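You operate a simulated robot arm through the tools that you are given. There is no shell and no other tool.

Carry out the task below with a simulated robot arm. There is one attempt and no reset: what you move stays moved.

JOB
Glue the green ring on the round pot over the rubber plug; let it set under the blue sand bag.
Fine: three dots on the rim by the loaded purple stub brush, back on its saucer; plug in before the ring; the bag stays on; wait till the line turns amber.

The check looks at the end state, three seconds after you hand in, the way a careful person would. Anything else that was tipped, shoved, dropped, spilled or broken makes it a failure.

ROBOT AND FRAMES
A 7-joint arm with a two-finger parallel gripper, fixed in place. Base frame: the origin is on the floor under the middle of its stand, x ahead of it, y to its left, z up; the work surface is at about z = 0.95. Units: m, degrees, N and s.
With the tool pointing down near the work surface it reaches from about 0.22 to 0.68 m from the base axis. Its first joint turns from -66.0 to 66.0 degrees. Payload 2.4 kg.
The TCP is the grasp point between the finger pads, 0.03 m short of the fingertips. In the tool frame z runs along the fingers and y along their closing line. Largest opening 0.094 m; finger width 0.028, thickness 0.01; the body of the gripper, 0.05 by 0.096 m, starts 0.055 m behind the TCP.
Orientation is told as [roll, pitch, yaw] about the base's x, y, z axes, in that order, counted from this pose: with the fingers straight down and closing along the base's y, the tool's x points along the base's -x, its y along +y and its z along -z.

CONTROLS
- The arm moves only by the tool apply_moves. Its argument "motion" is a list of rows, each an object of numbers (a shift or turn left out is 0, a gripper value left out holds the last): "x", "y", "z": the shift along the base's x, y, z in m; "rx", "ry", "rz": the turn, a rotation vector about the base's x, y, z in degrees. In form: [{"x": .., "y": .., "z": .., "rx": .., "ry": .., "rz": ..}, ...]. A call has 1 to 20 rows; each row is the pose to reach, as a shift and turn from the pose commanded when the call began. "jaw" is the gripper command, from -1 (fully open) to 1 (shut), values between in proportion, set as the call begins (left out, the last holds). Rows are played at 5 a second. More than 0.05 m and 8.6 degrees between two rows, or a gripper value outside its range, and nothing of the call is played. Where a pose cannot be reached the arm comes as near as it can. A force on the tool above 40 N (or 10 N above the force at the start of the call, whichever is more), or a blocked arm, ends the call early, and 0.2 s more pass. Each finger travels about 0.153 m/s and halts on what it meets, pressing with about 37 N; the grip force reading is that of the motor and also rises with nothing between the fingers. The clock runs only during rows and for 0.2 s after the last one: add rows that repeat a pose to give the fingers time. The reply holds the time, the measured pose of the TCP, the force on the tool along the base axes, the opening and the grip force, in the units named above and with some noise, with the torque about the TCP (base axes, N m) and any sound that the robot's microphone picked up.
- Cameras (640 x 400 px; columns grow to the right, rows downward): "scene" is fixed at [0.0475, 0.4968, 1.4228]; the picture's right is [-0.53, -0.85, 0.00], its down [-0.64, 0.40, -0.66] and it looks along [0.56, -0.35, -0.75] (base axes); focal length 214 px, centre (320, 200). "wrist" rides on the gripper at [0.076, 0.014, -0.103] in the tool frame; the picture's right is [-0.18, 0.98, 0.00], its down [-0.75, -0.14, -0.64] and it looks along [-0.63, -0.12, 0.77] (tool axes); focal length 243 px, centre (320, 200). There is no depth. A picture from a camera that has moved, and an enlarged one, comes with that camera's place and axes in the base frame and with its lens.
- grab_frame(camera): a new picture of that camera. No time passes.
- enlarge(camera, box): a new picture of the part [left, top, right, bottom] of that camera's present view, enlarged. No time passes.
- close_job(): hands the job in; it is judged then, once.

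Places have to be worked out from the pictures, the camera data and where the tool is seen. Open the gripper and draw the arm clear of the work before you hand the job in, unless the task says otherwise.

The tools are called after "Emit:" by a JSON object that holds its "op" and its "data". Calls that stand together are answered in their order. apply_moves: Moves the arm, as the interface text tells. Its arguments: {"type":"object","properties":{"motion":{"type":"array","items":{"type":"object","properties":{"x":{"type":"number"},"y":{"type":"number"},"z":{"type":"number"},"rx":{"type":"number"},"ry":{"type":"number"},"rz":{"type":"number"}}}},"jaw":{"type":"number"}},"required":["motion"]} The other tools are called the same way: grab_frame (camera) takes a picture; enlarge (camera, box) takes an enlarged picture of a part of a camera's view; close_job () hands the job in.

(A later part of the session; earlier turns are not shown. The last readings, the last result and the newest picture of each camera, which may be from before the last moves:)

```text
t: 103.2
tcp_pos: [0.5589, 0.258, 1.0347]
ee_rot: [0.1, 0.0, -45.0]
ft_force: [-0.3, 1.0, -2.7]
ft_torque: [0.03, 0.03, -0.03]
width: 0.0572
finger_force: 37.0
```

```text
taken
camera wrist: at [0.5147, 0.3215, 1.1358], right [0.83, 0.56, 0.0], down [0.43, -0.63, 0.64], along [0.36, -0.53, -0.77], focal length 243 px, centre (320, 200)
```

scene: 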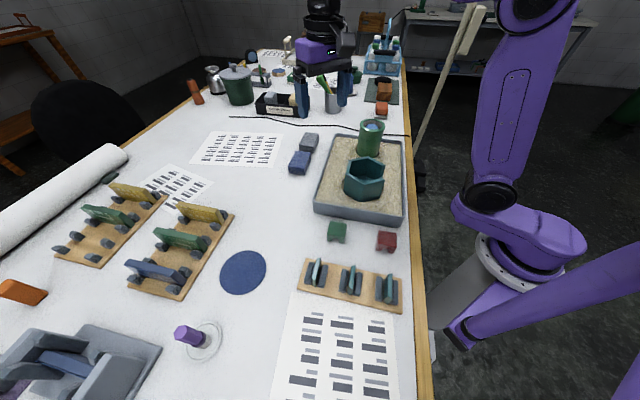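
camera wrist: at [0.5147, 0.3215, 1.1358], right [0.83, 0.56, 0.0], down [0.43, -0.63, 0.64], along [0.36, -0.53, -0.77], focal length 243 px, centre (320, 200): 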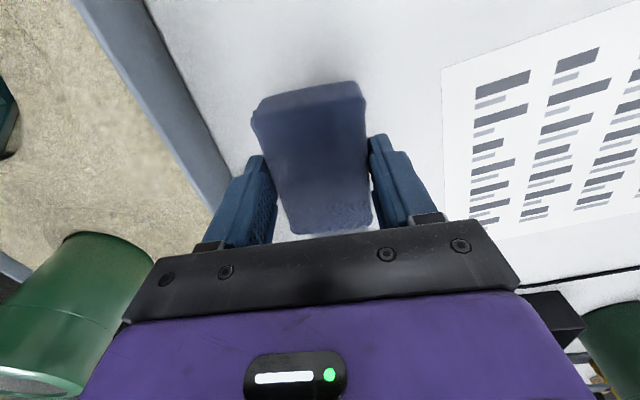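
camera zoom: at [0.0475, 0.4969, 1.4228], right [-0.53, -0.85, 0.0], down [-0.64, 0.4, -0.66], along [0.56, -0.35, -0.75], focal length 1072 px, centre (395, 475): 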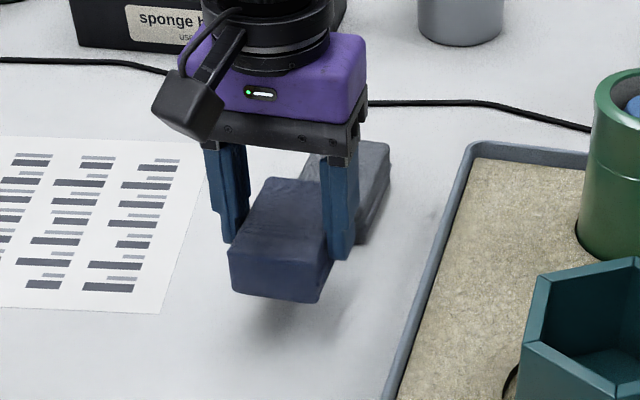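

The bag is held (about 2.5 N). I'll raise it well above the ring and carry it over.

Emit:
{"op": "apply_moves", "data": {"motion": [{"z": 0.045}, {"z": 0.09}, {"z": 0.135}, {"z": 0.175}, {"x": -0.017, "y": -0.033, "z": 0.175}, {"x": -0.034, "y": -0.067, "z": 0.175}, {"x": -0.051, "y": -0.1, "z": 0.175}, {"x": -0.068, "y": -0.133, "z": 0.175}, {"x": -0.085, "y": -0.166, "z": 0.175}, {"x": -0.1023, "y": -0.1997, "z": 0.175}, {"x": -0.1023, "y": -0.1997, "z": 0.175}]}}

Emit:
{"op": "grab_frame", "data": {"camera": "wrist"}}

Emit:
{"op": "enlarge", "data": {"camera": "scene", "box": [325, 60, 415, 160]}}

```text
t: 105.6
tcp_pos: [0.4561, 0.0592, 1.2086]
ee_rot: [0.1, 0.0, -44.9]
ft_force: [0.1, -0.4, -2.3]
ft_torque: [-0.01, 0.0, 0.0]
width: 0.0576
finger_force: 37.4
```

```text
taken
camera wrist: at [0.4122, 0.1218, 1.3108], right [0.83, 0.56, 0.0], down [0.43, -0.63, 0.64], along [0.36, -0.53, -0.77], focal length 243 px, centre (320, 200)
```

wrist: 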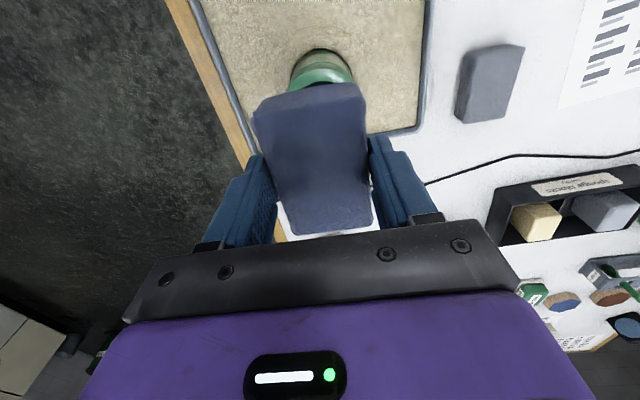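

```text
4.00 times, centred on (370, 110) of scene
camera zoom: at [0.0475, 0.4968, 1.4228], right [-0.53, -0.85, 0.0], down [-0.64, 0.4, -0.66], along [0.56, -0.35, -0.75], focal length 858 px, centre (120, 560)
```

zoom: 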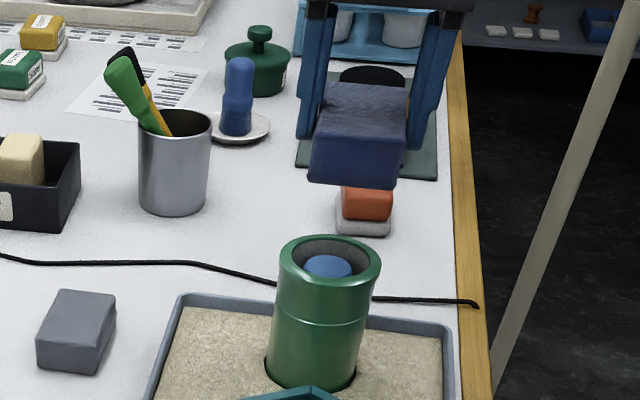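

The bag is over the ring. Lowering to just above it.

Emit:
{"op": "apply_moves", "data": {"motion": [{"z": -0.025}, {"z": -0.045}, {"z": -0.058}, {"z": -0.058}]}}

Emit:
{"op": "enlarge", "data": {"camera": "scene", "box": [335, 85, 405, 155]}}

Emit:
{"op": "enlarge", "data": {"camera": "wrist", "box": [240, 30, 400, 190]}}

```text
t: 106.6
tcp_pos: [0.4562, 0.0586, 1.1511]
ee_rot: [0.0, 0.0, -45.1]
ft_force: [0.3, 0.0, -3.2]
ft_torque: [0.01, 0.03, 0.01]
width: 0.0576
finger_force: 37.0
```

```text
5.71 times, centred on (370, 120) of scene
camera zoom: at [0.0475, 0.4968, 1.4228], right [-0.53, -0.85, 0.0], down [-0.64, 0.4, -0.66], along [0.56, -0.35, -0.75], focal length 1226 px, centre (34, 657)
```

zoom: 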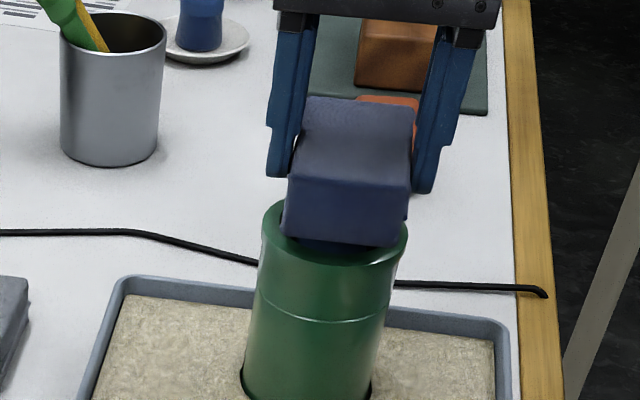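

```text
2.50 times, centred on (320, 110) of wrist
camera zoom: at [0.4129, 0.122, 1.2523], right [0.83, 0.56, 0.0], down [0.43, -0.63, 0.64], along [0.36, -0.53, -0.77], focal length 606 px, centre (320, 425)
```

zoom: 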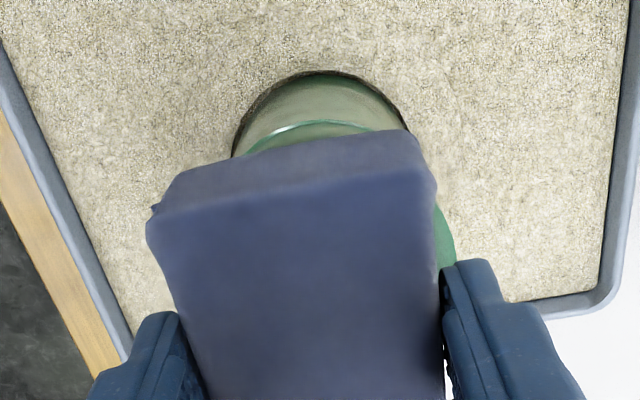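

The bag is about 2–3 mm off toward −x/−y relative to the ring, so I'll correct that while lowering to contact.

Emit:
{"op": "apply_moves", "data": {"motion": [{"x": 0.0015, "y": 0.002, "z": -0.003}, {"x": 0.0015, "y": 0.002, "z": -0.006}, {"x": 0.0015, "y": 0.002, "z": -0.009}, {"x": 0.0015, "y": 0.002, "z": -0.009}]}}

Emit:
{"op": "enlarge", "data": {"camera": "scene", "box": [335, 95, 405, 165]}}

```text
t: 107.6
tcp_pos: [0.4586, 0.0613, 1.143]
ee_rot: [0.0, 0.0, -45.1]
ft_force: [0.1, -0.6, -2.6]
ft_torque: [0.0, 0.0, 0.02]
width: 0.0577
finger_force: 37.1
```

```text
5.71 times, centred on (370, 130) of scene
camera zoom: at [0.0475, 0.4968, 1.4228], right [-0.53, -0.85, 0.0], down [-0.64, 0.4, -0.66], along [0.56, -0.35, -0.75], focal length 1226 px, centre (34, 600)
```

zoom: 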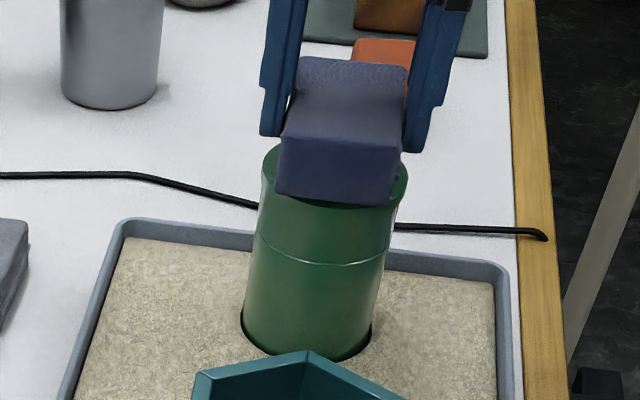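

Emit:
{"op": "apply_moves", "data": {"motion": [{"z": -0.001}, {"z": -0.002}, {"z": -0.003}, {"z": -0.003}]}}

Emit:
{"op": "enlarge", "data": {"camera": "scene", "box": [345, 105, 395, 155]}}

```text
t: 108.6
tcp_pos: [0.4584, 0.0615, 1.1397]
ee_rot: [0.0, 0.0, -45.0]
ft_force: [0.8, 0.5, -2.4]
ft_torque: [0.0, -0.02, -0.01]
width: 0.0573
finger_force: 37.0
```

```text
8.00 times, centred on (370, 130) of scene
camera zoom: at [0.0475, 0.4968, 1.4228], right [-0.53, -0.85, 0.0], down [-0.64, 0.4, -0.66], along [0.56, -0.35, -0.75], focal length 1716 px, centre (-80, 760)
```

zoom: 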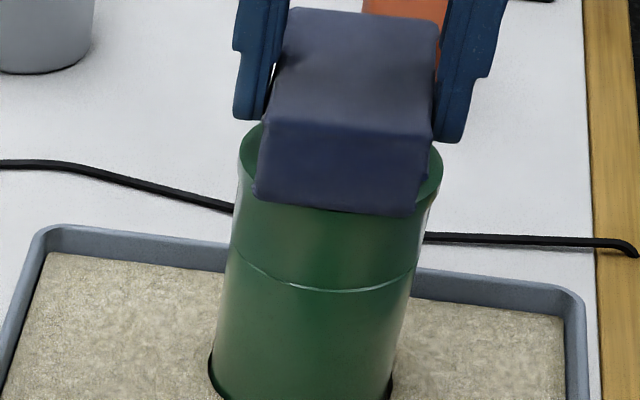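

Emit:
{"op": "apply_moves", "data": {"motion": [{"z": -0.001}, {"z": -0.002}, {"z": -0.003}, {"z": -0.003}]}}

```text
t: 109.7
tcp_pos: [0.4579, 0.0619, 1.1383]
ee_rot: [0.3, -0.3, -45.0]
ft_force: [-1.7, -0.6, 4.0]
ft_torque: [0.09, 0.26, 0.0]
width: 0.0576
finger_force: 37.3
stopped in row 4: the force on the tool passed its limit at 41 N (the readings are from after the stop); the commanded pose is now the measured one
```

Contact at TCP z 1.138; the force briefly spiked and the arm stopped, and it now reads 4 N. I'll look before releasing.

Emit:
{"op": "enlarge", "data": {"camera": "scene", "box": [345, 105, 395, 155]}}

Emit:
{"op": "grab_frame", "data": {"camera": "wrist"}}

```text
8.00 times, centred on (370, 130) of scene
camera zoom: at [0.0473, 0.4968, 1.4228], right [-0.53, -0.85, 0.0], down [-0.64, 0.4, -0.66], along [0.56, -0.35, -0.75], focal length 1716 px, centre (-80, 760)
```

zoom: 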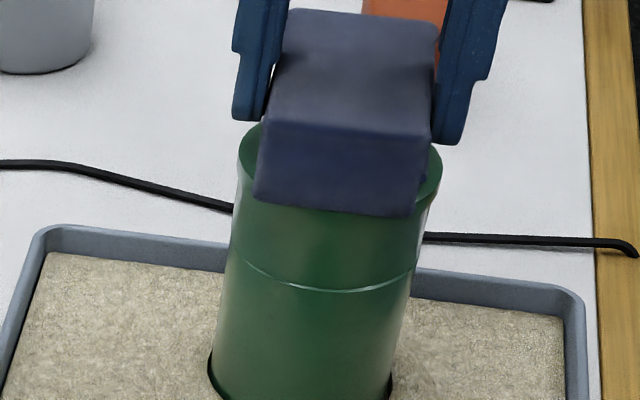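

```text
taken
camera wrist: at [0.4134, 0.1241, 1.2398], right [0.83, 0.56, 0.01], down [0.43, -0.63, 0.64], along [0.37, -0.53, -0.77], focal length 243 px, centre (320, 200)
```

wrist: 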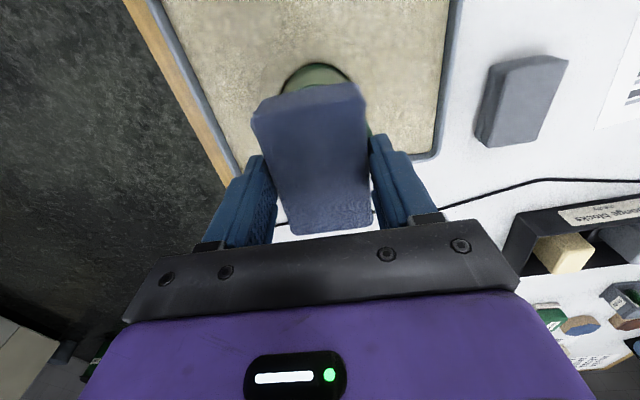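

The ring is undisturbed and the bag is centred on it to about 2–3 mm. I'll open the jaws to leave the bag in place.

Emit:
{"op": "apply_moves", "data": {"motion": [{"z": 0.0}, {"z": 0.0}, {"z": 0.0}, {"z": 0.0}], "jaw": -0.7}}

Emit:
{"op": "enlarge", "data": {"camera": "scene", "box": [345, 105, 395, 155]}}

Emit:
{"op": "grab_frame", "data": {"camera": "wrist"}}

```text
t: 110.7
tcp_pos: [0.4585, 0.0605, 1.1387]
ee_rot: [0.3, -0.2, -44.9]
ft_force: [-0.2, 0.1, -0.5]
ft_torque: [-0.02, -0.04, -0.01]
width: 0.0798
finger_force: 0.0
```

```text
8.00 times, centred on (370, 130) of scene
camera zoom: at [0.0475, 0.4968, 1.4228], right [-0.53, -0.85, 0.0], down [-0.64, 0.4, -0.66], along [0.56, -0.35, -0.75], focal length 1716 px, centre (-80, 760)
```

zoom: 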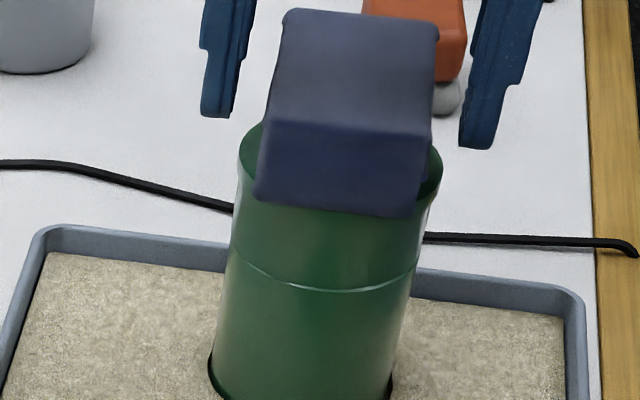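

```text
taken
camera wrist: at [0.4137, 0.1241, 1.2395], right [0.83, 0.56, 0.01], down [0.43, -0.63, 0.64], along [0.37, -0.53, -0.77], focal length 243 px, centre (320, 200)
```

wrist: 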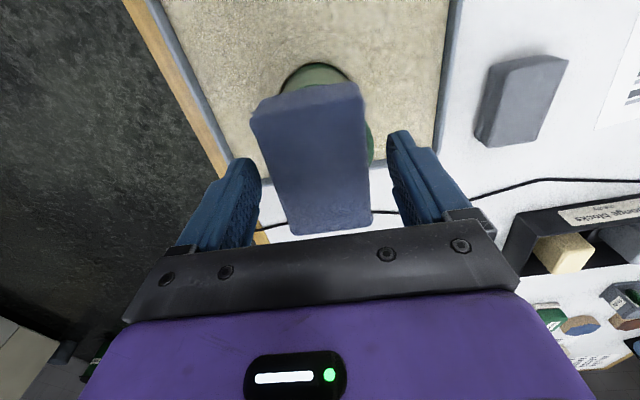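

The bag rests steadily on the ring. I'll rise straight up, back off, and look at the glue line.

Emit:
{"op": "apply_moves", "data": {"motion": [{"z": 0.02}, {"z": 0.05}, {"z": 0.09}, {"z": 0.12}, {"x": -0.03, "y": 0.03, "z": 0.12}, {"x": -0.06, "y": 0.06, "z": 0.12}, {"x": -0.09, "y": 0.09, "z": 0.12}, {"x": -0.09, "y": 0.09, "z": 0.12}]}}

Emit:
{"op": "enlarge", "data": {"camera": "scene", "box": [345, 105, 395, 165]}}

Emit:
{"op": "enlarge", "data": {"camera": "scene", "box": [357, 130, 387, 150]}}

Emit:
{"op": "grab_frame", "data": {"camera": "wrist"}}

```text
t: 112.5
tcp_pos: [0.3678, 0.1523, 1.2598]
ee_rot: [0.2, -0.3, -45.0]
ft_force: [1.0, 1.0, -0.2]
ft_torque: [0.01, -0.01, 0.0]
width: 0.08
finger_force: 0.0
```

```text
6.67 times, centred on (370, 135) of scene
camera zoom: at [0.0474, 0.4968, 1.4228], right [-0.53, -0.85, 0.0], down [-0.64, 0.4, -0.66], along [0.56, -0.35, -0.75], focal length 1430 px, centre (-13, 633)
```

zoom: 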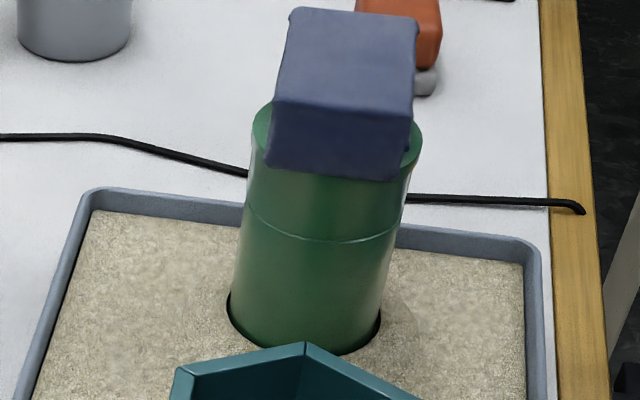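

```text
16.00 times, centred on (372, 140) of scene
camera zoom: at [0.0474, 0.4968, 1.4228], right [-0.53, -0.85, 0.0], down [-0.64, 0.4, -0.66], along [0.56, -0.35, -0.75], focal length 3432 px, centre (-512, 1160)
```

zoom: 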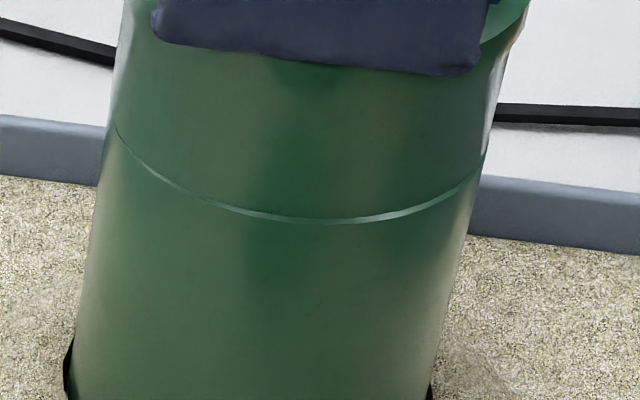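

```text
taken
camera wrist: at [0.3238, 0.2149, 1.3602], right [0.83, 0.56, 0.01], down [0.43, -0.63, 0.64], along [0.37, -0.53, -0.77], focal length 243 px, centre (320, 200)
```

wrist: 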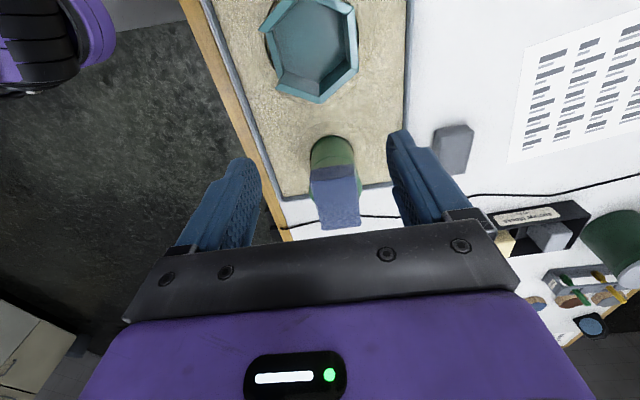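

The seam is even and shows a pale line. I'll hold still and let time pass, watching for the amber colour.

Emit:
{"op": "apply_moves", "data": {"motion": [{"z": 0}, {"z": 0}, {"z": 0}, {"z": 0}, {"z": 0}, {"z": 0}, {"z": 0}, {"z": 0}, {"z": 0}, {"z": 0}, {"z": 0}, {"z": 0}, {"z": 0}, {"z": 0}, {"z": 0}, {"z": 0}, {"z": 0}, {"z": 0}, {"z": 0}, {"z": 0}]}}

Emit:
{"op": "enlarge", "data": {"camera": "scene", "box": [357, 130, 387, 150]}}

```text
t: 116.7
tcp_pos: [0.3679, 0.1514, 1.2585]
ee_rot: [0.3, -0.3, -45.0]
ft_force: [0.8, -0.4, -0.1]
ft_torque: [0.01, 0.01, 0.0]
width: 0.0802
finger_force: 0.0
```

```text
16.00 times, centred on (372, 140) of scene
camera zoom: at [0.0475, 0.4968, 1.4228], right [-0.53, -0.85, 0.0], down [-0.64, 0.4, -0.66], along [0.56, -0.35, -0.75], focal length 3432 px, centre (-512, 1160)
```

zoom: 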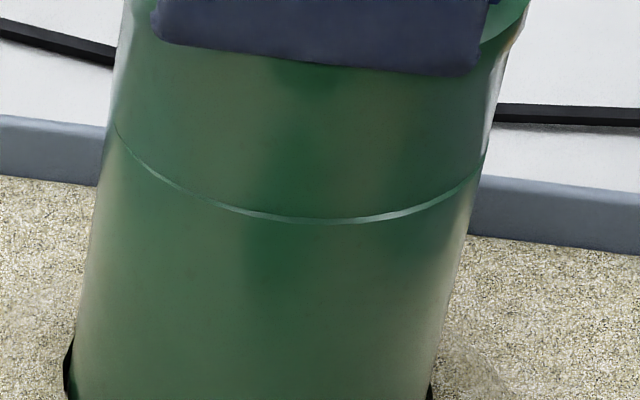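

No change after 4 s. I'll wait longer with several holds, then look again.

Emit:
{"op": "apply_moves", "data": {"motion": [{"z": 0}, {"z": 0}, {"z": 0}, {"z": 0}, {"z": 0}, {"z": 0}, {"z": 0}, {"z": 0}, {"z": 0}, {"z": 0}, {"z": 0}, {"z": 0}, {"z": 0}, {"z": 0}, {"z": 0}, {"z": 0}, {"z": 0}, {"z": 0}, {"z": 0}, {"z": 0}]}}

Emit:
{"op": "apply_moves", "data": {"motion": [{"z": 0}, {"z": 0}, {"z": 0}, {"z": 0}, {"z": 0}, {"z": 0}, {"z": 0}, {"z": 0}, {"z": 0}, {"z": 0}, {"z": 0}, {"z": 0}, {"z": 0}, {"z": 0}, {"z": 0}, {"z": 0}, {"z": 0}, {"z": 0}, {"z": 0}, {"z": 0}]}}

Emit:
{"op": "enlarge", "data": {"camera": "scene", "box": [357, 130, 387, 150]}}

Emit:
{"op": "apply_moves", "data": {"motion": [{"z": 0}, {"z": 0}, {"z": 0}, {"z": 0}, {"z": 0}, {"z": 0}, {"z": 0}, {"z": 0}, {"z": 0}, {"z": 0}, {"z": 0}, {"z": 0}, {"z": 0}, {"z": 0}, {"z": 0}, {"z": 0}, {"z": 0}, {"z": 0}, {"z": 0}, {"z": 0}]}}

Emit:
{"op": "apply_moves", "data": {"motion": [{"z": 0}, {"z": 0}, {"z": 0}, {"z": 0}, {"z": 0}, {"z": 0}, {"z": 0}, {"z": 0}, {"z": 0}, {"z": 0}, {"z": 0}, {"z": 0}, {"z": 0}, {"z": 0}, {"z": 0}, {"z": 0}, {"z": 0}, {"z": 0}, {"z": 0}, {"z": 0}]}}

Emit:
{"op": "enlarge", "data": {"camera": "scene", "box": [357, 130, 387, 150]}}

```text
t: 120.9
tcp_pos: [0.3689, 0.153, 1.2585]
ee_rot: [0.2, -0.2, -45.0]
ft_force: [0.4, -0.2, 0.2]
ft_torque: [-0.03, 0.01, -0.03]
width: 0.08
finger_force: 0.0
```

```text
t: 125.1
tcp_pos: [0.3689, 0.1512, 1.2582]
ee_rot: [0.3, -0.2, -45.0]
ft_force: [-0.4, -0.5, -0.5]
ft_torque: [0.01, 0.01, -0.04]
width: 0.08
finger_force: 0.0
```

```text
16.00 times, centred on (372, 140) of scene
camera zoom: at [0.0475, 0.4968, 1.4228], right [-0.53, -0.85, 0.0], down [-0.64, 0.4, -0.66], along [0.56, -0.35, -0.75], focal length 3432 px, centre (-512, 1160)
```

zoom: 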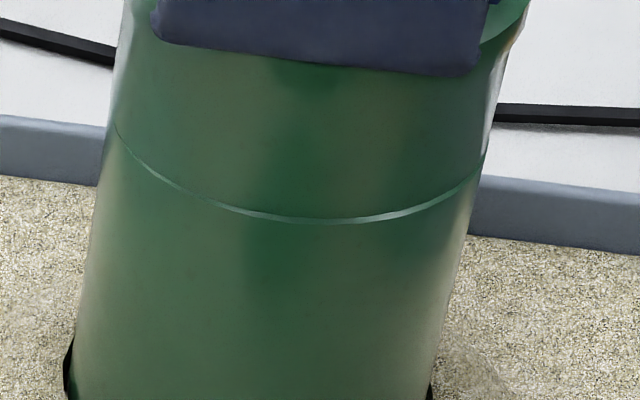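

```text
t: 129.3
tcp_pos: [0.3697, 0.1519, 1.2584]
ee_rot: [0.3, -0.2, -45.0]
ft_force: [-0.2, 1.4, 0.1]
ft_torque: [0.04, 0.02, 0.01]
width: 0.08
finger_force: 0.0
```

```text
t: 133.5
tcp_pos: [0.3688, 0.1509, 1.2582]
ee_rot: [0.3, -0.2, -45.0]
ft_force: [0.0, -0.2, -0.3]
ft_torque: [0.03, -0.02, 0.01]
width: 0.08
finger_force: 0.0
```

```text
16.00 times, centred on (372, 140) of scene
camera zoom: at [0.0475, 0.4968, 1.4228], right [-0.53, -0.85, 0.0], down [-0.64, 0.4, -0.66], along [0.56, -0.35, -0.75], focal length 3432 px, centre (-512, 1160)
```

zoom: 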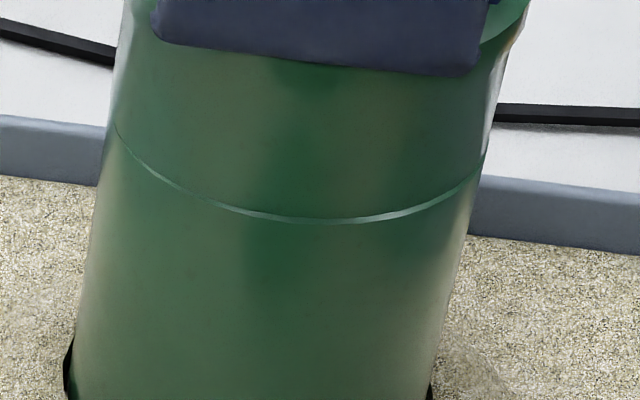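

Emit:
{"op": "apply_moves", "data": {"motion": [{"z": 0}, {"z": 0}, {"z": 0}, {"z": 0}, {"z": 0}, {"z": 0}, {"z": 0}, {"z": 0}, {"z": 0}, {"z": 0}, {"z": 0}, {"z": 0}, {"z": 0}, {"z": 0}, {"z": 0}, {"z": 0}, {"z": 0}, {"z": 0}, {"z": 0}, {"z": 0}]}}

Emit:
{"op": "apply_moves", "data": {"motion": [{"z": 0}, {"z": 0}, {"z": 0}, {"z": 0}, {"z": 0}, {"z": 0}, {"z": 0}, {"z": 0}, {"z": 0}, {"z": 0}, {"z": 0}, {"z": 0}, {"z": 0}, {"z": 0}, {"z": 0}, {"z": 0}, {"z": 0}, {"z": 0}, {"z": 0}, {"z": 0}]}}

Emit:
{"op": "apply_moves", "data": {"motion": [{"z": 0}, {"z": 0}, {"z": 0}, {"z": 0}, {"z": 0}, {"z": 0}, {"z": 0}, {"z": 0}, {"z": 0}, {"z": 0}, {"z": 0}, {"z": 0}, {"z": 0}, {"z": 0}, {"z": 0}, {"z": 0}, {"z": 0}, {"z": 0}, {"z": 0}, {"z": 0}]}}

Emit:
{"op": "apply_moves", "data": {"motion": [{"z": 0}, {"z": 0}, {"z": 0}, {"z": 0}, {"z": 0}, {"z": 0}, {"z": 0}, {"z": 0}, {"z": 0}, {"z": 0}, {"z": 0}, {"z": 0}, {"z": 0}, {"z": 0}, {"z": 0}, {"z": 0}, {"z": 0}, {"z": 0}, {"z": 0}, {"z": 0}]}}

Emit:
{"op": "apply_moves", "data": {"motion": [{"z": 0}, {"z": 0}, {"z": 0}, {"z": 0}, {"z": 0}, {"z": 0}, {"z": 0}, {"z": 0}, {"z": 0}, {"z": 0}, {"z": 0}, {"z": 0}, {"z": 0}, {"z": 0}, {"z": 0}, {"z": 0}, {"z": 0}, {"z": 0}, {"z": 0}, {"z": 0}]}}

Emit:
{"op": "enlarge", "data": {"camera": "scene", "box": [357, 130, 387, 150]}}

Emit:
{"op": "enlarge", "data": {"camera": "wrist", "box": [300, 120, 370, 230]}}

```text
t: 137.7
tcp_pos: [0.3684, 0.1519, 1.2604]
ee_rot: [0.3, -0.2, -45.0]
ft_force: [-0.1, -0.2, 0.8]
ft_torque: [0.01, -0.02, 0.02]
width: 0.0798
finger_force: 0.1
```

```text
t: 141.9
tcp_pos: [0.3682, 0.1518, 1.2595]
ee_rot: [0.3, -0.1, -44.9]
ft_force: [-0.3, 0.0, 0.7]
ft_torque: [0.02, 0.0, -0.02]
width: 0.0803
finger_force: 0.1
```

```text
t: 146.1
tcp_pos: [0.368, 0.1517, 1.2588]
ee_rot: [0.3, -0.2, -45.0]
ft_force: [0.0, -0.3, 0.6]
ft_torque: [0.01, -0.01, -0.01]
width: 0.0797
finger_force: 0.1
```

```text
t: 150.3
tcp_pos: [0.3695, 0.1515, 1.2602]
ee_rot: [0.3, -0.3, -45.1]
ft_force: [-0.4, 0.1, -0.1]
ft_torque: [0.01, 0.01, 0.01]
width: 0.0798
finger_force: 0.0
```

```text
t: 154.5
tcp_pos: [0.368, 0.1515, 1.2598]
ee_rot: [0.2, -0.2, -45.0]
ft_force: [0.3, 0.9, -0.7]
ft_torque: [-0.03, -0.01, 0.01]
width: 0.0801
finger_force: 0.0
```

```text
16.00 times, centred on (372, 140) of scene
camera zoom: at [0.0475, 0.4968, 1.4228], right [-0.53, -0.85, 0.0], down [-0.64, 0.4, -0.66], along [0.56, -0.35, -0.75], focal length 3432 px, centre (-512, 1160)
```

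zoom: 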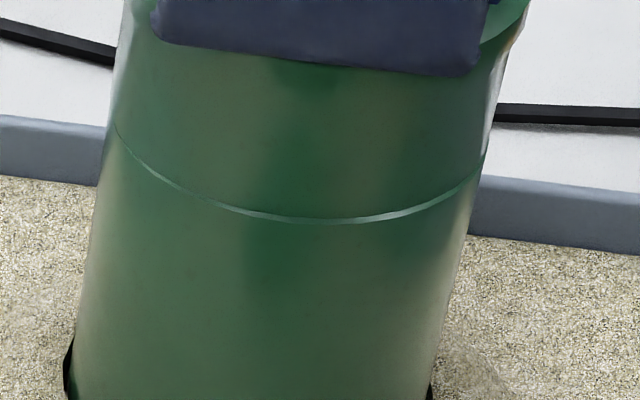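

```text
3.64 times, centred on (335, 175) of wrist
camera zoom: at [0.3241, 0.2147, 1.3602], right [0.83, 0.56, 0.01], down [0.43, -0.63, 0.64], along [0.37, -0.53, -0.77], focal length 882 px, centre (266, 291)
```

zoom: 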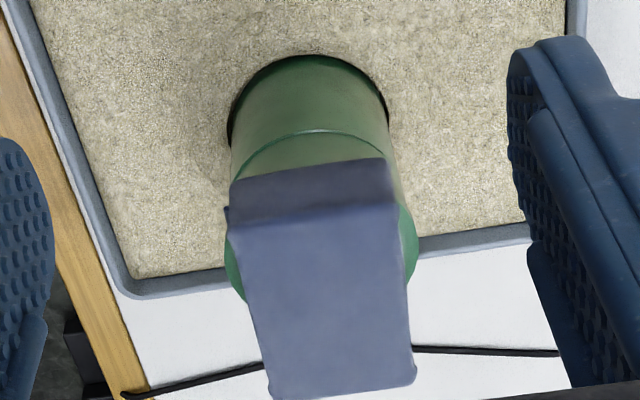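

Emit:
{"op": "enlarge", "data": {"camera": "wrist", "box": [312, 142, 352, 172]}}

Emit:
{"op": "enlarge", "data": {"camera": "scene", "box": [352, 130, 368, 146]}}

Emit:
{"op": "enlarge", "data": {"camera": "scene", "box": [160, 300, 240, 370]}}

```text
13.33 times, centred on (332, 157) of wrist
camera zoom: at [0.3241, 0.2147, 1.3602], right [0.83, 0.56, 0.01], down [0.43, -0.63, 0.64], along [0.37, -0.53, -0.77], focal length 3235 px, centre (160, 773)
```

zoom: 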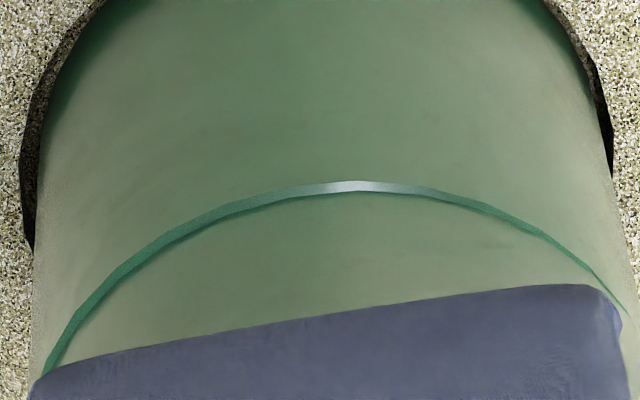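

```text
16.00 times, centred on (360, 138) of scene
camera zoom: at [0.0475, 0.4968, 1.4228], right [-0.53, -0.85, 0.0], down [-0.64, 0.4, -0.66], along [0.56, -0.35, -0.75], focal length 3432 px, centre (-320, 1192)
```

zoom: 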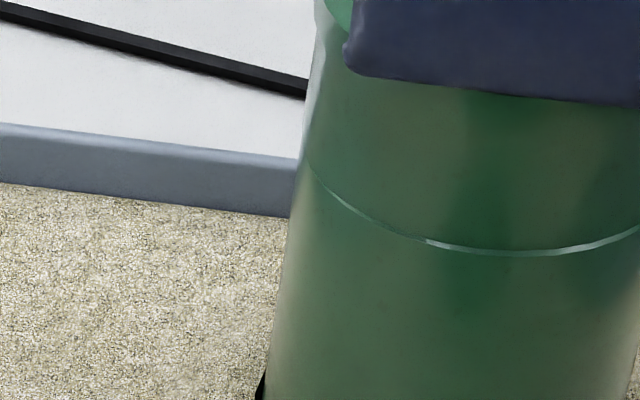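

```text
5.71 times, centred on (200, 335) of scene
camera zoom: at [0.0475, 0.4968, 1.4228], right [-0.53, -0.85, 0.0], down [-0.64, 0.4, -0.66], along [0.56, -0.35, -0.75], focal length 1226 px, centre (1006, -571)
```

zoom: 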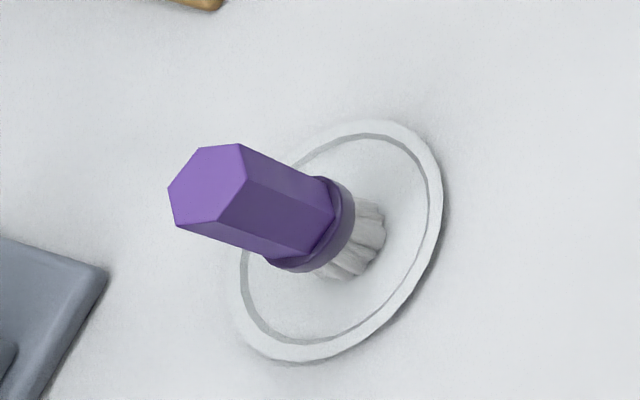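

There's no amber after 44 s under the bag. Waiting costs nothing, so I'll give it a good while longer before judging that the glue didn't take.

Emit:
{"op": "apply_moves", "data": {"motion": [{"z": 0}, {"z": 0}, {"z": 0}, {"z": 0}, {"z": 0}, {"z": 0}, {"z": 0}, {"z": 0}, {"z": 0}, {"z": 0}, {"z": 0}, {"z": 0}, {"z": 0}, {"z": 0}, {"z": 0}, {"z": 0}, {"z": 0}, {"z": 0}, {"z": 0}, {"z": 0}]}}

Emit:
{"op": "apply_moves", "data": {"motion": [{"z": 0}, {"z": 0}, {"z": 0}, {"z": 0}, {"z": 0}, {"z": 0}, {"z": 0}, {"z": 0}, {"z": 0}, {"z": 0}, {"z": 0}, {"z": 0}, {"z": 0}, {"z": 0}, {"z": 0}, {"z": 0}, {"z": 0}, {"z": 0}, {"z": 0}, {"z": 0}]}}

Emit:
{"op": "apply_moves", "data": {"motion": [{"z": 0}, {"z": 0}, {"z": 0}, {"z": 0}, {"z": 0}, {"z": 0}, {"z": 0}, {"z": 0}, {"z": 0}, {"z": 0}, {"z": 0}, {"z": 0}, {"z": 0}, {"z": 0}, {"z": 0}, {"z": 0}, {"z": 0}, {"z": 0}, {"z": 0}, {"z": 0}]}}

Emit:
{"op": "apply_moves", "data": {"motion": [{"z": 0}, {"z": 0}, {"z": 0}, {"z": 0}, {"z": 0}, {"z": 0}, {"z": 0}, {"z": 0}, {"z": 0}, {"z": 0}, {"z": 0}, {"z": 0}, {"z": 0}, {"z": 0}, {"z": 0}, {"z": 0}, {"z": 0}, {"z": 0}, {"z": 0}, {"z": 0}]}}

Emit:
{"op": "apply_moves", "data": {"motion": [{"z": 0}, {"z": 0}, {"z": 0}, {"z": 0}, {"z": 0}, {"z": 0}, {"z": 0}, {"z": 0}, {"z": 0}, {"z": 0}, {"z": 0}, {"z": 0}, {"z": 0}, {"z": 0}, {"z": 0}, {"z": 0}, {"z": 0}, {"z": 0}, {"z": 0}, {"z": 0}]}}

Emit:
{"op": "enlarge", "data": {"camera": "scene", "box": [357, 130, 387, 150]}}

Emit:
{"op": "apply_moves", "data": {"motion": [{"z": 0}, {"z": 0}, {"z": 0}, {"z": 0}, {"z": 0}, {"z": 0}, {"z": 0}, {"z": 0}, {"z": 0}, {"z": 0}, {"z": 0}, {"z": 0}, {"z": 0}, {"z": 0}, {"z": 0}, {"z": 0}, {"z": 0}, {"z": 0}, {"z": 0}, {"z": 0}]}}

Emit:
{"op": "apply_moves", "data": {"motion": [{"z": 0}, {"z": 0}, {"z": 0}, {"z": 0}, {"z": 0}, {"z": 0}, {"z": 0}, {"z": 0}, {"z": 0}, {"z": 0}, {"z": 0}, {"z": 0}, {"z": 0}, {"z": 0}, {"z": 0}, {"z": 0}, {"z": 0}, {"z": 0}, {"z": 0}, {"z": 0}]}}

Emit:
{"op": "apply_moves", "data": {"motion": [{"z": 0}, {"z": 0}, {"z": 0}, {"z": 0}, {"z": 0}, {"z": 0}, {"z": 0}, {"z": 0}, {"z": 0}, {"z": 0}, {"z": 0}, {"z": 0}, {"z": 0}, {"z": 0}, {"z": 0}, {"z": 0}, {"z": 0}, {"z": 0}, {"z": 0}, {"z": 0}]}}

Emit:
{"op": "apply_moves", "data": {"motion": [{"z": 0}, {"z": 0}, {"z": 0}, {"z": 0}, {"z": 0}, {"z": 0}, {"z": 0}, {"z": 0}, {"z": 0}, {"z": 0}, {"z": 0}, {"z": 0}, {"z": 0}, {"z": 0}, {"z": 0}, {"z": 0}, {"z": 0}, {"z": 0}, {"z": 0}, {"z": 0}]}}

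Emit:
{"op": "apply_moves", "data": {"motion": [{"z": 0}, {"z": 0}, {"z": 0}, {"z": 0}, {"z": 0}, {"z": 0}, {"z": 0}, {"z": 0}, {"z": 0}, {"z": 0}, {"z": 0}, {"z": 0}, {"z": 0}, {"z": 0}, {"z": 0}, {"z": 0}, {"z": 0}, {"z": 0}, {"z": 0}, {"z": 0}]}}

Emit:
{"op": "enlarge", "data": {"camera": "scene", "box": [357, 130, 387, 150]}}

```text
t: 158.7
tcp_pos: [0.3679, 0.1522, 1.2592]
ee_rot: [0.4, -0.2, -45.0]
ft_force: [-0.3, 0.2, 0.6]
ft_torque: [-0.02, -0.02, -0.02]
width: 0.0803
finger_force: 0.1
```

```text
t: 162.9
tcp_pos: [0.3673, 0.1506, 1.2584]
ee_rot: [0.3, -0.2, -44.9]
ft_force: [0.5, 0.5, 0.0]
ft_torque: [0.04, -0.02, 0.04]
width: 0.0801
finger_force: 0.0
```

```text
t: 167.1
tcp_pos: [0.3689, 0.152, 1.2591]
ee_rot: [0.4, -0.3, -44.9]
ft_force: [-0.1, 0.2, 0.1]
ft_torque: [-0.01, 0.01, 0.04]
width: 0.0801
finger_force: 0.2
```

```text
t: 171.3
tcp_pos: [0.3687, 0.1514, 1.2594]
ee_rot: [0.3, -0.3, -45.0]
ft_force: [0.3, -0.3, -0.4]
ft_torque: [0.02, 0.04, 0.0]
width: 0.0799
finger_force: 0.0
```

```text
t: 175.5
tcp_pos: [0.3689, 0.1516, 1.258]
ee_rot: [0.3, -0.3, -45.1]
ft_force: [-0.1, 0.3, 1.1]
ft_torque: [0.01, -0.01, -0.02]
width: 0.0796
finger_force: 0.0
```

```text
16.00 times, centred on (372, 140) of scene
camera zoom: at [0.0475, 0.4968, 1.4228], right [-0.53, -0.85, 0.0], down [-0.64, 0.4, -0.66], along [0.56, -0.35, -0.75], focal length 3432 px, centre (-512, 1160)
```

zoom: 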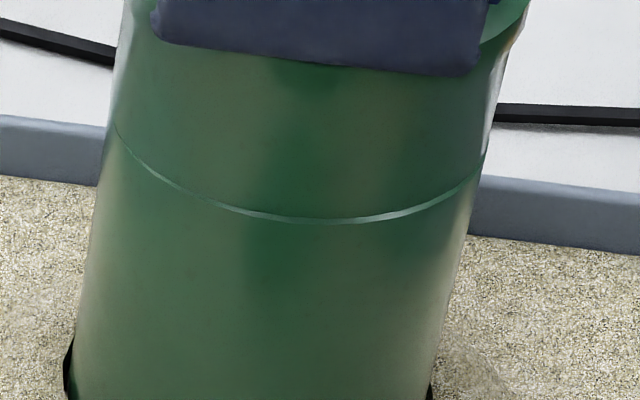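

```text
t: 179.7
tcp_pos: [0.3693, 0.1511, 1.2589]
ee_rot: [0.3, -0.2, -45.0]
ft_force: [-0.8, 0.1, -0.7]
ft_torque: [0.01, -0.01, 0.0]
width: 0.0797
finger_force: 0.1
```

```text
t: 183.9
tcp_pos: [0.3676, 0.1523, 1.2581]
ee_rot: [0.4, -0.2, -44.9]
ft_force: [0.3, -0.5, 0.5]
ft_torque: [0.0, 0.02, -0.02]
width: 0.08
finger_force: 0.1
```

```text
t: 188.1
tcp_pos: [0.3693, 0.1512, 1.2576]
ee_rot: [0.3, -0.1, -45.1]
ft_force: [1.3, -0.2, -0.3]
ft_torque: [0.02, 0.04, -0.01]
width: 0.0798
finger_force: 0.0
```

```text
t: 192.3
tcp_pos: [0.3669, 0.1516, 1.2595]
ee_rot: [0.4, -0.2, -45.0]
ft_force: [0.6, 0.6, -0.6]
ft_torque: [0.01, 0.02, 0.0]
width: 0.0801
finger_force: 0.1
```

```text
t: 196.5
tcp_pos: [0.3691, 0.1522, 1.2587]
ee_rot: [0.4, -0.2, -45.0]
ft_force: [0.0, 0.9, 0.2]
ft_torque: [0.02, 0.03, 0.01]
width: 0.0797
finger_force: 0.1
```

```text
16.00 times, centred on (372, 140) of scene
camera zoom: at [0.0475, 0.4968, 1.4228], right [-0.53, -0.85, 0.0], down [-0.64, 0.4, -0.66], along [0.56, -0.35, -0.75], focal length 3432 px, centre (-512, 1160)
```

zoom: 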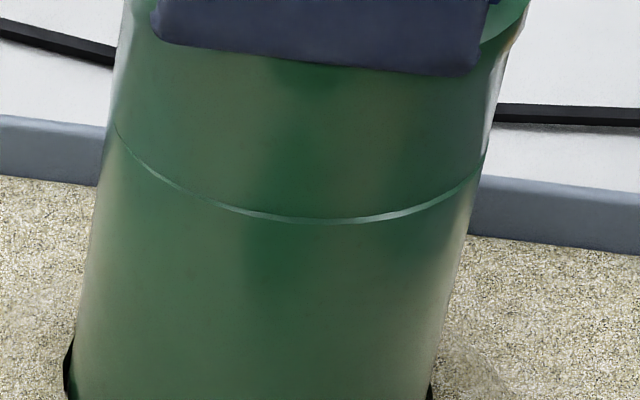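

There's still no amber at 86 s. I'll allow one more long wait before concluding, since undoing a joint that's still curing would be worse.

Emit:
{"op": "apply_moves", "data": {"motion": [{"z": 0}, {"z": 0}, {"z": 0}, {"z": 0}, {"z": 0}, {"z": 0}, {"z": 0}, {"z": 0}, {"z": 0}, {"z": 0}, {"z": 0}, {"z": 0}, {"z": 0}, {"z": 0}, {"z": 0}, {"z": 0}, {"z": 0}, {"z": 0}, {"z": 0}, {"z": 0}]}}

Emit:
{"op": "apply_moves", "data": {"motion": [{"z": 0}, {"z": 0}, {"z": 0}, {"z": 0}, {"z": 0}, {"z": 0}, {"z": 0}, {"z": 0}, {"z": 0}, {"z": 0}, {"z": 0}, {"z": 0}, {"z": 0}, {"z": 0}, {"z": 0}, {"z": 0}, {"z": 0}, {"z": 0}, {"z": 0}, {"z": 0}]}}

Emit:
{"op": "apply_moves", "data": {"motion": [{"z": 0}, {"z": 0}, {"z": 0}, {"z": 0}, {"z": 0}, {"z": 0}, {"z": 0}, {"z": 0}, {"z": 0}, {"z": 0}, {"z": 0}, {"z": 0}, {"z": 0}, {"z": 0}, {"z": 0}, {"z": 0}, {"z": 0}, {"z": 0}, {"z": 0}, {"z": 0}]}}

Emit:
{"op": "apply_moves", "data": {"motion": [{"z": 0}, {"z": 0}, {"z": 0}, {"z": 0}, {"z": 0}, {"z": 0}, {"z": 0}, {"z": 0}, {"z": 0}, {"z": 0}, {"z": 0}, {"z": 0}, {"z": 0}, {"z": 0}, {"z": 0}, {"z": 0}, {"z": 0}, {"z": 0}, {"z": 0}, {"z": 0}]}}

Emit:
{"op": "apply_moves", "data": {"motion": [{"z": 0}, {"z": 0}, {"z": 0}, {"z": 0}, {"z": 0}, {"z": 0}, {"z": 0}, {"z": 0}, {"z": 0}, {"z": 0}, {"z": 0}, {"z": 0}, {"z": 0}, {"z": 0}, {"z": 0}, {"z": 0}, {"z": 0}, {"z": 0}, {"z": 0}, {"z": 0}]}}

Emit:
{"op": "apply_moves", "data": {"motion": [{"z": 0}, {"z": 0}, {"z": 0}, {"z": 0}, {"z": 0}, {"z": 0}, {"z": 0}, {"z": 0}, {"z": 0}, {"z": 0}, {"z": 0}, {"z": 0}, {"z": 0}, {"z": 0}, {"z": 0}, {"z": 0}, {"z": 0}, {"z": 0}, {"z": 0}, {"z": 0}]}}

Emit:
{"op": "apply_moves", "data": {"motion": [{"z": 0}, {"z": 0}, {"z": 0}, {"z": 0}, {"z": 0}, {"z": 0}, {"z": 0}, {"z": 0}, {"z": 0}, {"z": 0}, {"z": 0}, {"z": 0}, {"z": 0}, {"z": 0}, {"z": 0}, {"z": 0}, {"z": 0}, {"z": 0}, {"z": 0}, {"z": 0}]}}

Emit:
{"op": "apply_moves", "data": {"motion": [{"z": 0}, {"z": 0}, {"z": 0}, {"z": 0}, {"z": 0}, {"z": 0}, {"z": 0}, {"z": 0}, {"z": 0}, {"z": 0}, {"z": 0}, {"z": 0}, {"z": 0}, {"z": 0}, {"z": 0}, {"z": 0}, {"z": 0}, {"z": 0}, {"z": 0}, {"z": 0}]}}

Emit:
{"op": "enlarge", "data": {"camera": "scene", "box": [357, 130, 387, 150]}}

Emit:
{"op": "grab_frame", "data": {"camera": "scene"}}

```text
t: 200.7
tcp_pos: [0.3681, 0.1523, 1.2586]
ee_rot: [0.3, -0.2, -44.9]
ft_force: [-1.0, -0.1, -0.4]
ft_torque: [0.0, -0.01, -0.03]
width: 0.08
finger_force: 0.0
```

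```text
t: 204.9
tcp_pos: [0.3688, 0.1511, 1.2577]
ee_rot: [0.2, -0.1, -45.0]
ft_force: [0.7, -0.7, -0.3]
ft_torque: [0.03, 0.0, -0.01]
width: 0.0798
finger_force: 0.1
```

```text
t: 209.1
tcp_pos: [0.3685, 0.1512, 1.2584]
ee_rot: [0.3, -0.2, -44.9]
ft_force: [-0.5, 0.1, 0.4]
ft_torque: [-0.02, 0.01, -0.02]
width: 0.0798
finger_force: 0.0
```

```text
t: 213.3
tcp_pos: [0.3687, 0.1526, 1.2597]
ee_rot: [0.4, -0.3, -45.0]
ft_force: [0.1, 0.4, -0.3]
ft_torque: [0.0, 0.01, 0.05]
width: 0.0798
finger_force: 0.2
```

```text
t: 217.5
tcp_pos: [0.3684, 0.1517, 1.2584]
ee_rot: [0.3, -0.1, -45.0]
ft_force: [-0.7, 0.5, -0.2]
ft_torque: [-0.01, -0.01, 0.01]
width: 0.0796
finger_force: 0.0
```

```text
t: 221.7
tcp_pos: [0.3686, 0.1521, 1.2589]
ee_rot: [0.2, -0.2, -45.0]
ft_force: [0.2, 0.4, 1.1]
ft_torque: [-0.01, 0.02, -0.02]
width: 0.0799
finger_force: 0.0
```

```text
t: 225.9
tcp_pos: [0.3698, 0.1523, 1.2582]
ee_rot: [0.3, -0.2, -45.0]
ft_force: [-0.5, 0.3, -0.3]
ft_torque: [0.02, 0.02, 0.02]
width: 0.0799
finger_force: 0.3
```

```text
t: 230.1
tcp_pos: [0.368, 0.1518, 1.2584]
ee_rot: [0.3, -0.2, -45.0]
ft_force: [-0.3, 0.4, -0.2]
ft_torque: [0.0, 0.01, 0.0]
width: 0.0799
finger_force: 0.1
```

```text
16.00 times, centred on (372, 140) of scene
camera zoom: at [0.0475, 0.4968, 1.4228], right [-0.53, -0.85, 0.0], down [-0.64, 0.4, -0.66], along [0.56, -0.35, -0.75], focal length 3432 px, centre (-512, 1160)
```

zoom: 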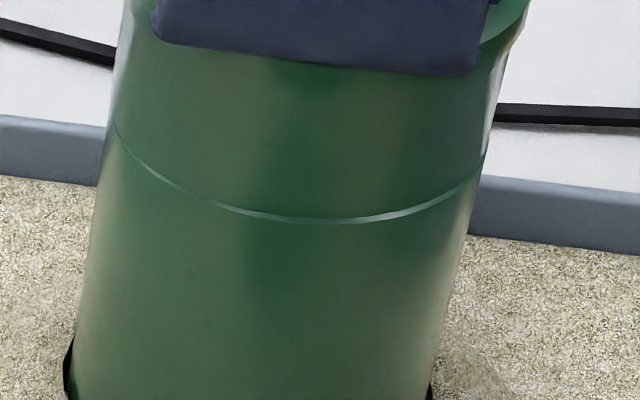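

```text
taken
```

scene: 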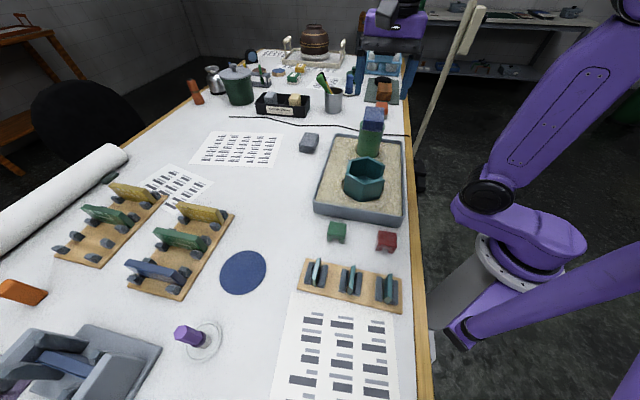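

There's no amber after two minutes under the bag, and the seam shows only the green bevel, so no glue was transferred. I'll undo this carefully and redo the dots. First I'll pick the bag up again along the exact reverse path.

Emit:
{"op": "apply_moves", "data": {"motion": [{"x": 0.03, "y": -0.03}, {"x": 0.06, "y": -0.06}, {"x": 0.09, "y": -0.09}, {"x": 0.09, "y": -0.09, "z": -0.04}, {"x": 0.09, "y": -0.09, "z": -0.08}, {"x": 0.09, "y": -0.09, "z": -0.105}, {"x": 0.09, "y": -0.09, "z": -0.118}, {"x": 0.09, "y": -0.09, "z": -0.118}]}}

Emit:
{"op": "grab_frame", "data": {"camera": "wrist"}}

```text
t: 231.9
tcp_pos: [0.4579, 0.061, 1.1396]
ee_rot: [0.3, -0.1, -44.9]
ft_force: [0.2, 0.3, 0.3]
ft_torque: [0.04, 0.0, -0.01]
width: 0.0798
finger_force: 0.0
```

```text
taken
camera wrist: at [0.4135, 0.1244, 1.2413], right [0.83, 0.56, 0.01], down [0.43, -0.63, 0.64], along [0.37, -0.53, -0.77], focal length 243 px, centre (320, 200)
```

wrist: 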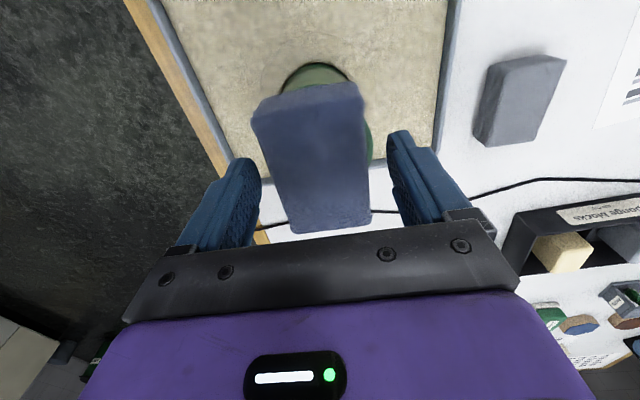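

Same relative pose as at release. I'll grip the bag, lift it off the ring, and watch that the ring stays.

Emit:
{"op": "apply_moves", "data": {"motion": [{"z": 0.0}, {"z": 0.0}, {"z": 0.0}, {"z": 0.0}], "jaw": 1}}

Emit:
{"op": "apply_moves", "data": {"motion": [{"z": 0.01}, {"z": 0.03}, {"z": 0.065}, {"z": 0.065}]}}

Emit:
{"op": "enlarge", "data": {"camera": "scene", "box": [335, 75, 405, 165]}}

```text
t: 232.9
tcp_pos: [0.4575, 0.062, 1.141]
ee_rot: [0.4, -0.1, -45.0]
ft_force: [0.4, 0.4, 0.3]
ft_torque: [-0.02, 0.02, -0.03]
width: 0.0575
finger_force: 36.5
```

```text
t: 233.9
tcp_pos: [0.4592, 0.0624, 1.2046]
ee_rot: [0.3, -0.2, -44.9]
ft_force: [0.0, 0.5, -2.4]
ft_torque: [0.01, 0.01, -0.03]
width: 0.0578
finger_force: 37.3
```

```text
4.44 times, centred on (370, 120) of scene
camera zoom: at [0.0475, 0.4968, 1.4228], right [-0.53, -0.85, 0.0], down [-0.64, 0.4, -0.66], along [0.56, -0.35, -0.75], focal length 953 px, centre (98, 556)
```

zoom: 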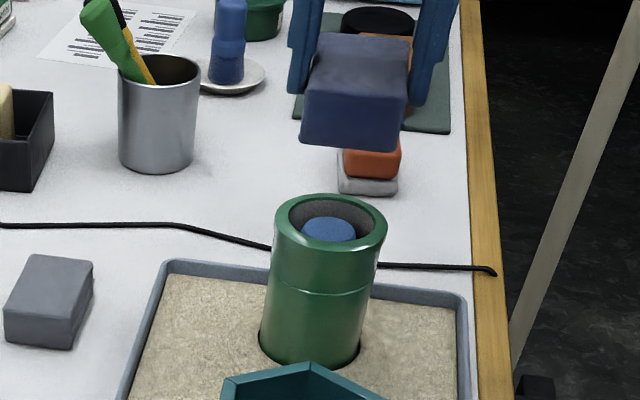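

Emit:
{"op": "apply_moves", "data": {"motion": [{"x": 0.018, "y": 0.035}, {"x": 0.036, "y": 0.07}, {"x": 0.054, "y": 0.105}, {"x": 0.072, "y": 0.14}, {"x": 0.09, "y": 0.175}, {"x": 0.1005, "y": 0.1971}, {"x": 0.1005, "y": 0.1971, "z": -0.045}, {"x": 0.1005, "y": 0.1971, "z": -0.09}, {"x": 0.1005, "y": 0.1971, "z": -0.135}, {"x": 0.1005, "y": 0.1971, "z": -0.17}, {"x": 0.1005, "y": 0.1971, "z": -0.19}, {"x": 0.1005, "y": 0.1971, "z": -0.202}, {"x": 0.1005, "y": 0.1971, "z": -0.202}]}}

Emit:
{"op": "enlarge", "data": {"camera": "scene", "box": [265, 110, 345, 190]}}

```text
t: 236.7
tcp_pos: [0.5587, 0.2584, 1.0028]
ee_rot: [0.2, -0.1, -45.0]
ft_force: [0.3, -0.1, -3.4]
ft_torque: [-0.01, 0.02, -0.01]
width: 0.0573
finger_force: 37.0
```

```text
5.00 times, centred on (305, 150) of scene
camera zoom: at [0.0475, 0.4969, 1.4228], right [-0.53, -0.85, 0.0], down [-0.64, 0.4, -0.66], along [0.56, -0.35, -0.75], focal length 1072 px, centre (395, 450)
```

zoom: 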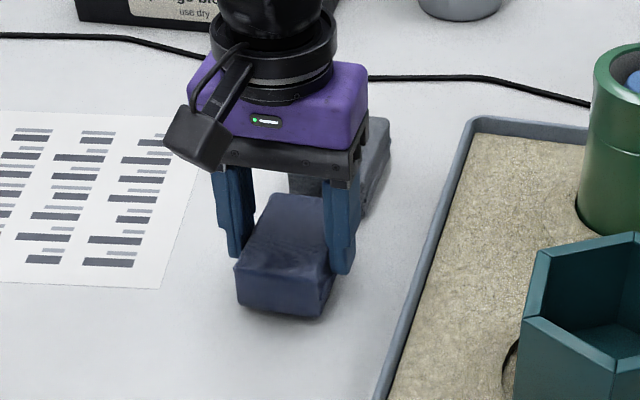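

Emit:
{"op": "apply_moves", "data": {"motion": [{"z": -0.002}, {"z": -0.0035}, {"z": -0.0045}, {"z": -0.0055}, {"z": -0.0055}]}}

```text
t: 237.9
tcp_pos: [0.5595, 0.259, 0.9968]
ee_rot: [0.2, -0.2, -45.0]
ft_force: [-0.3, 0.2, -2.3]
ft_torque: [0.0, -0.01, -0.01]
width: 0.0576
finger_force: 37.1
```

Emit:
{"op": "apply_moves", "data": {"motion": [{"z": -0.0005}, {"z": -0.001}, {"z": -0.0015}, {"z": -0.0015}]}}

```text
t: 238.9
tcp_pos: [0.5587, 0.2588, 0.996]
ee_rot: [0.3, -0.2, -45.0]
ft_force: [-0.2, -0.4, -3.0]
ft_torque: [0.01, 0.01, 0.03]
width: 0.0575
finger_force: 37.5
```

Emit:
{"op": "apply_moves", "data": {"motion": [{"z": -0.0007}, {"z": -0.0014}, {"z": -0.0014}]}}

```text
t: 239.7
tcp_pos: [0.5586, 0.2574, 0.9958]
ee_rot: [0.3, -0.2, -45.1]
ft_force: [-0.8, -1.2, 2.9]
ft_torque: [-0.18, 0.08, -0.02]
width: 0.0575
finger_force: 36.9
```

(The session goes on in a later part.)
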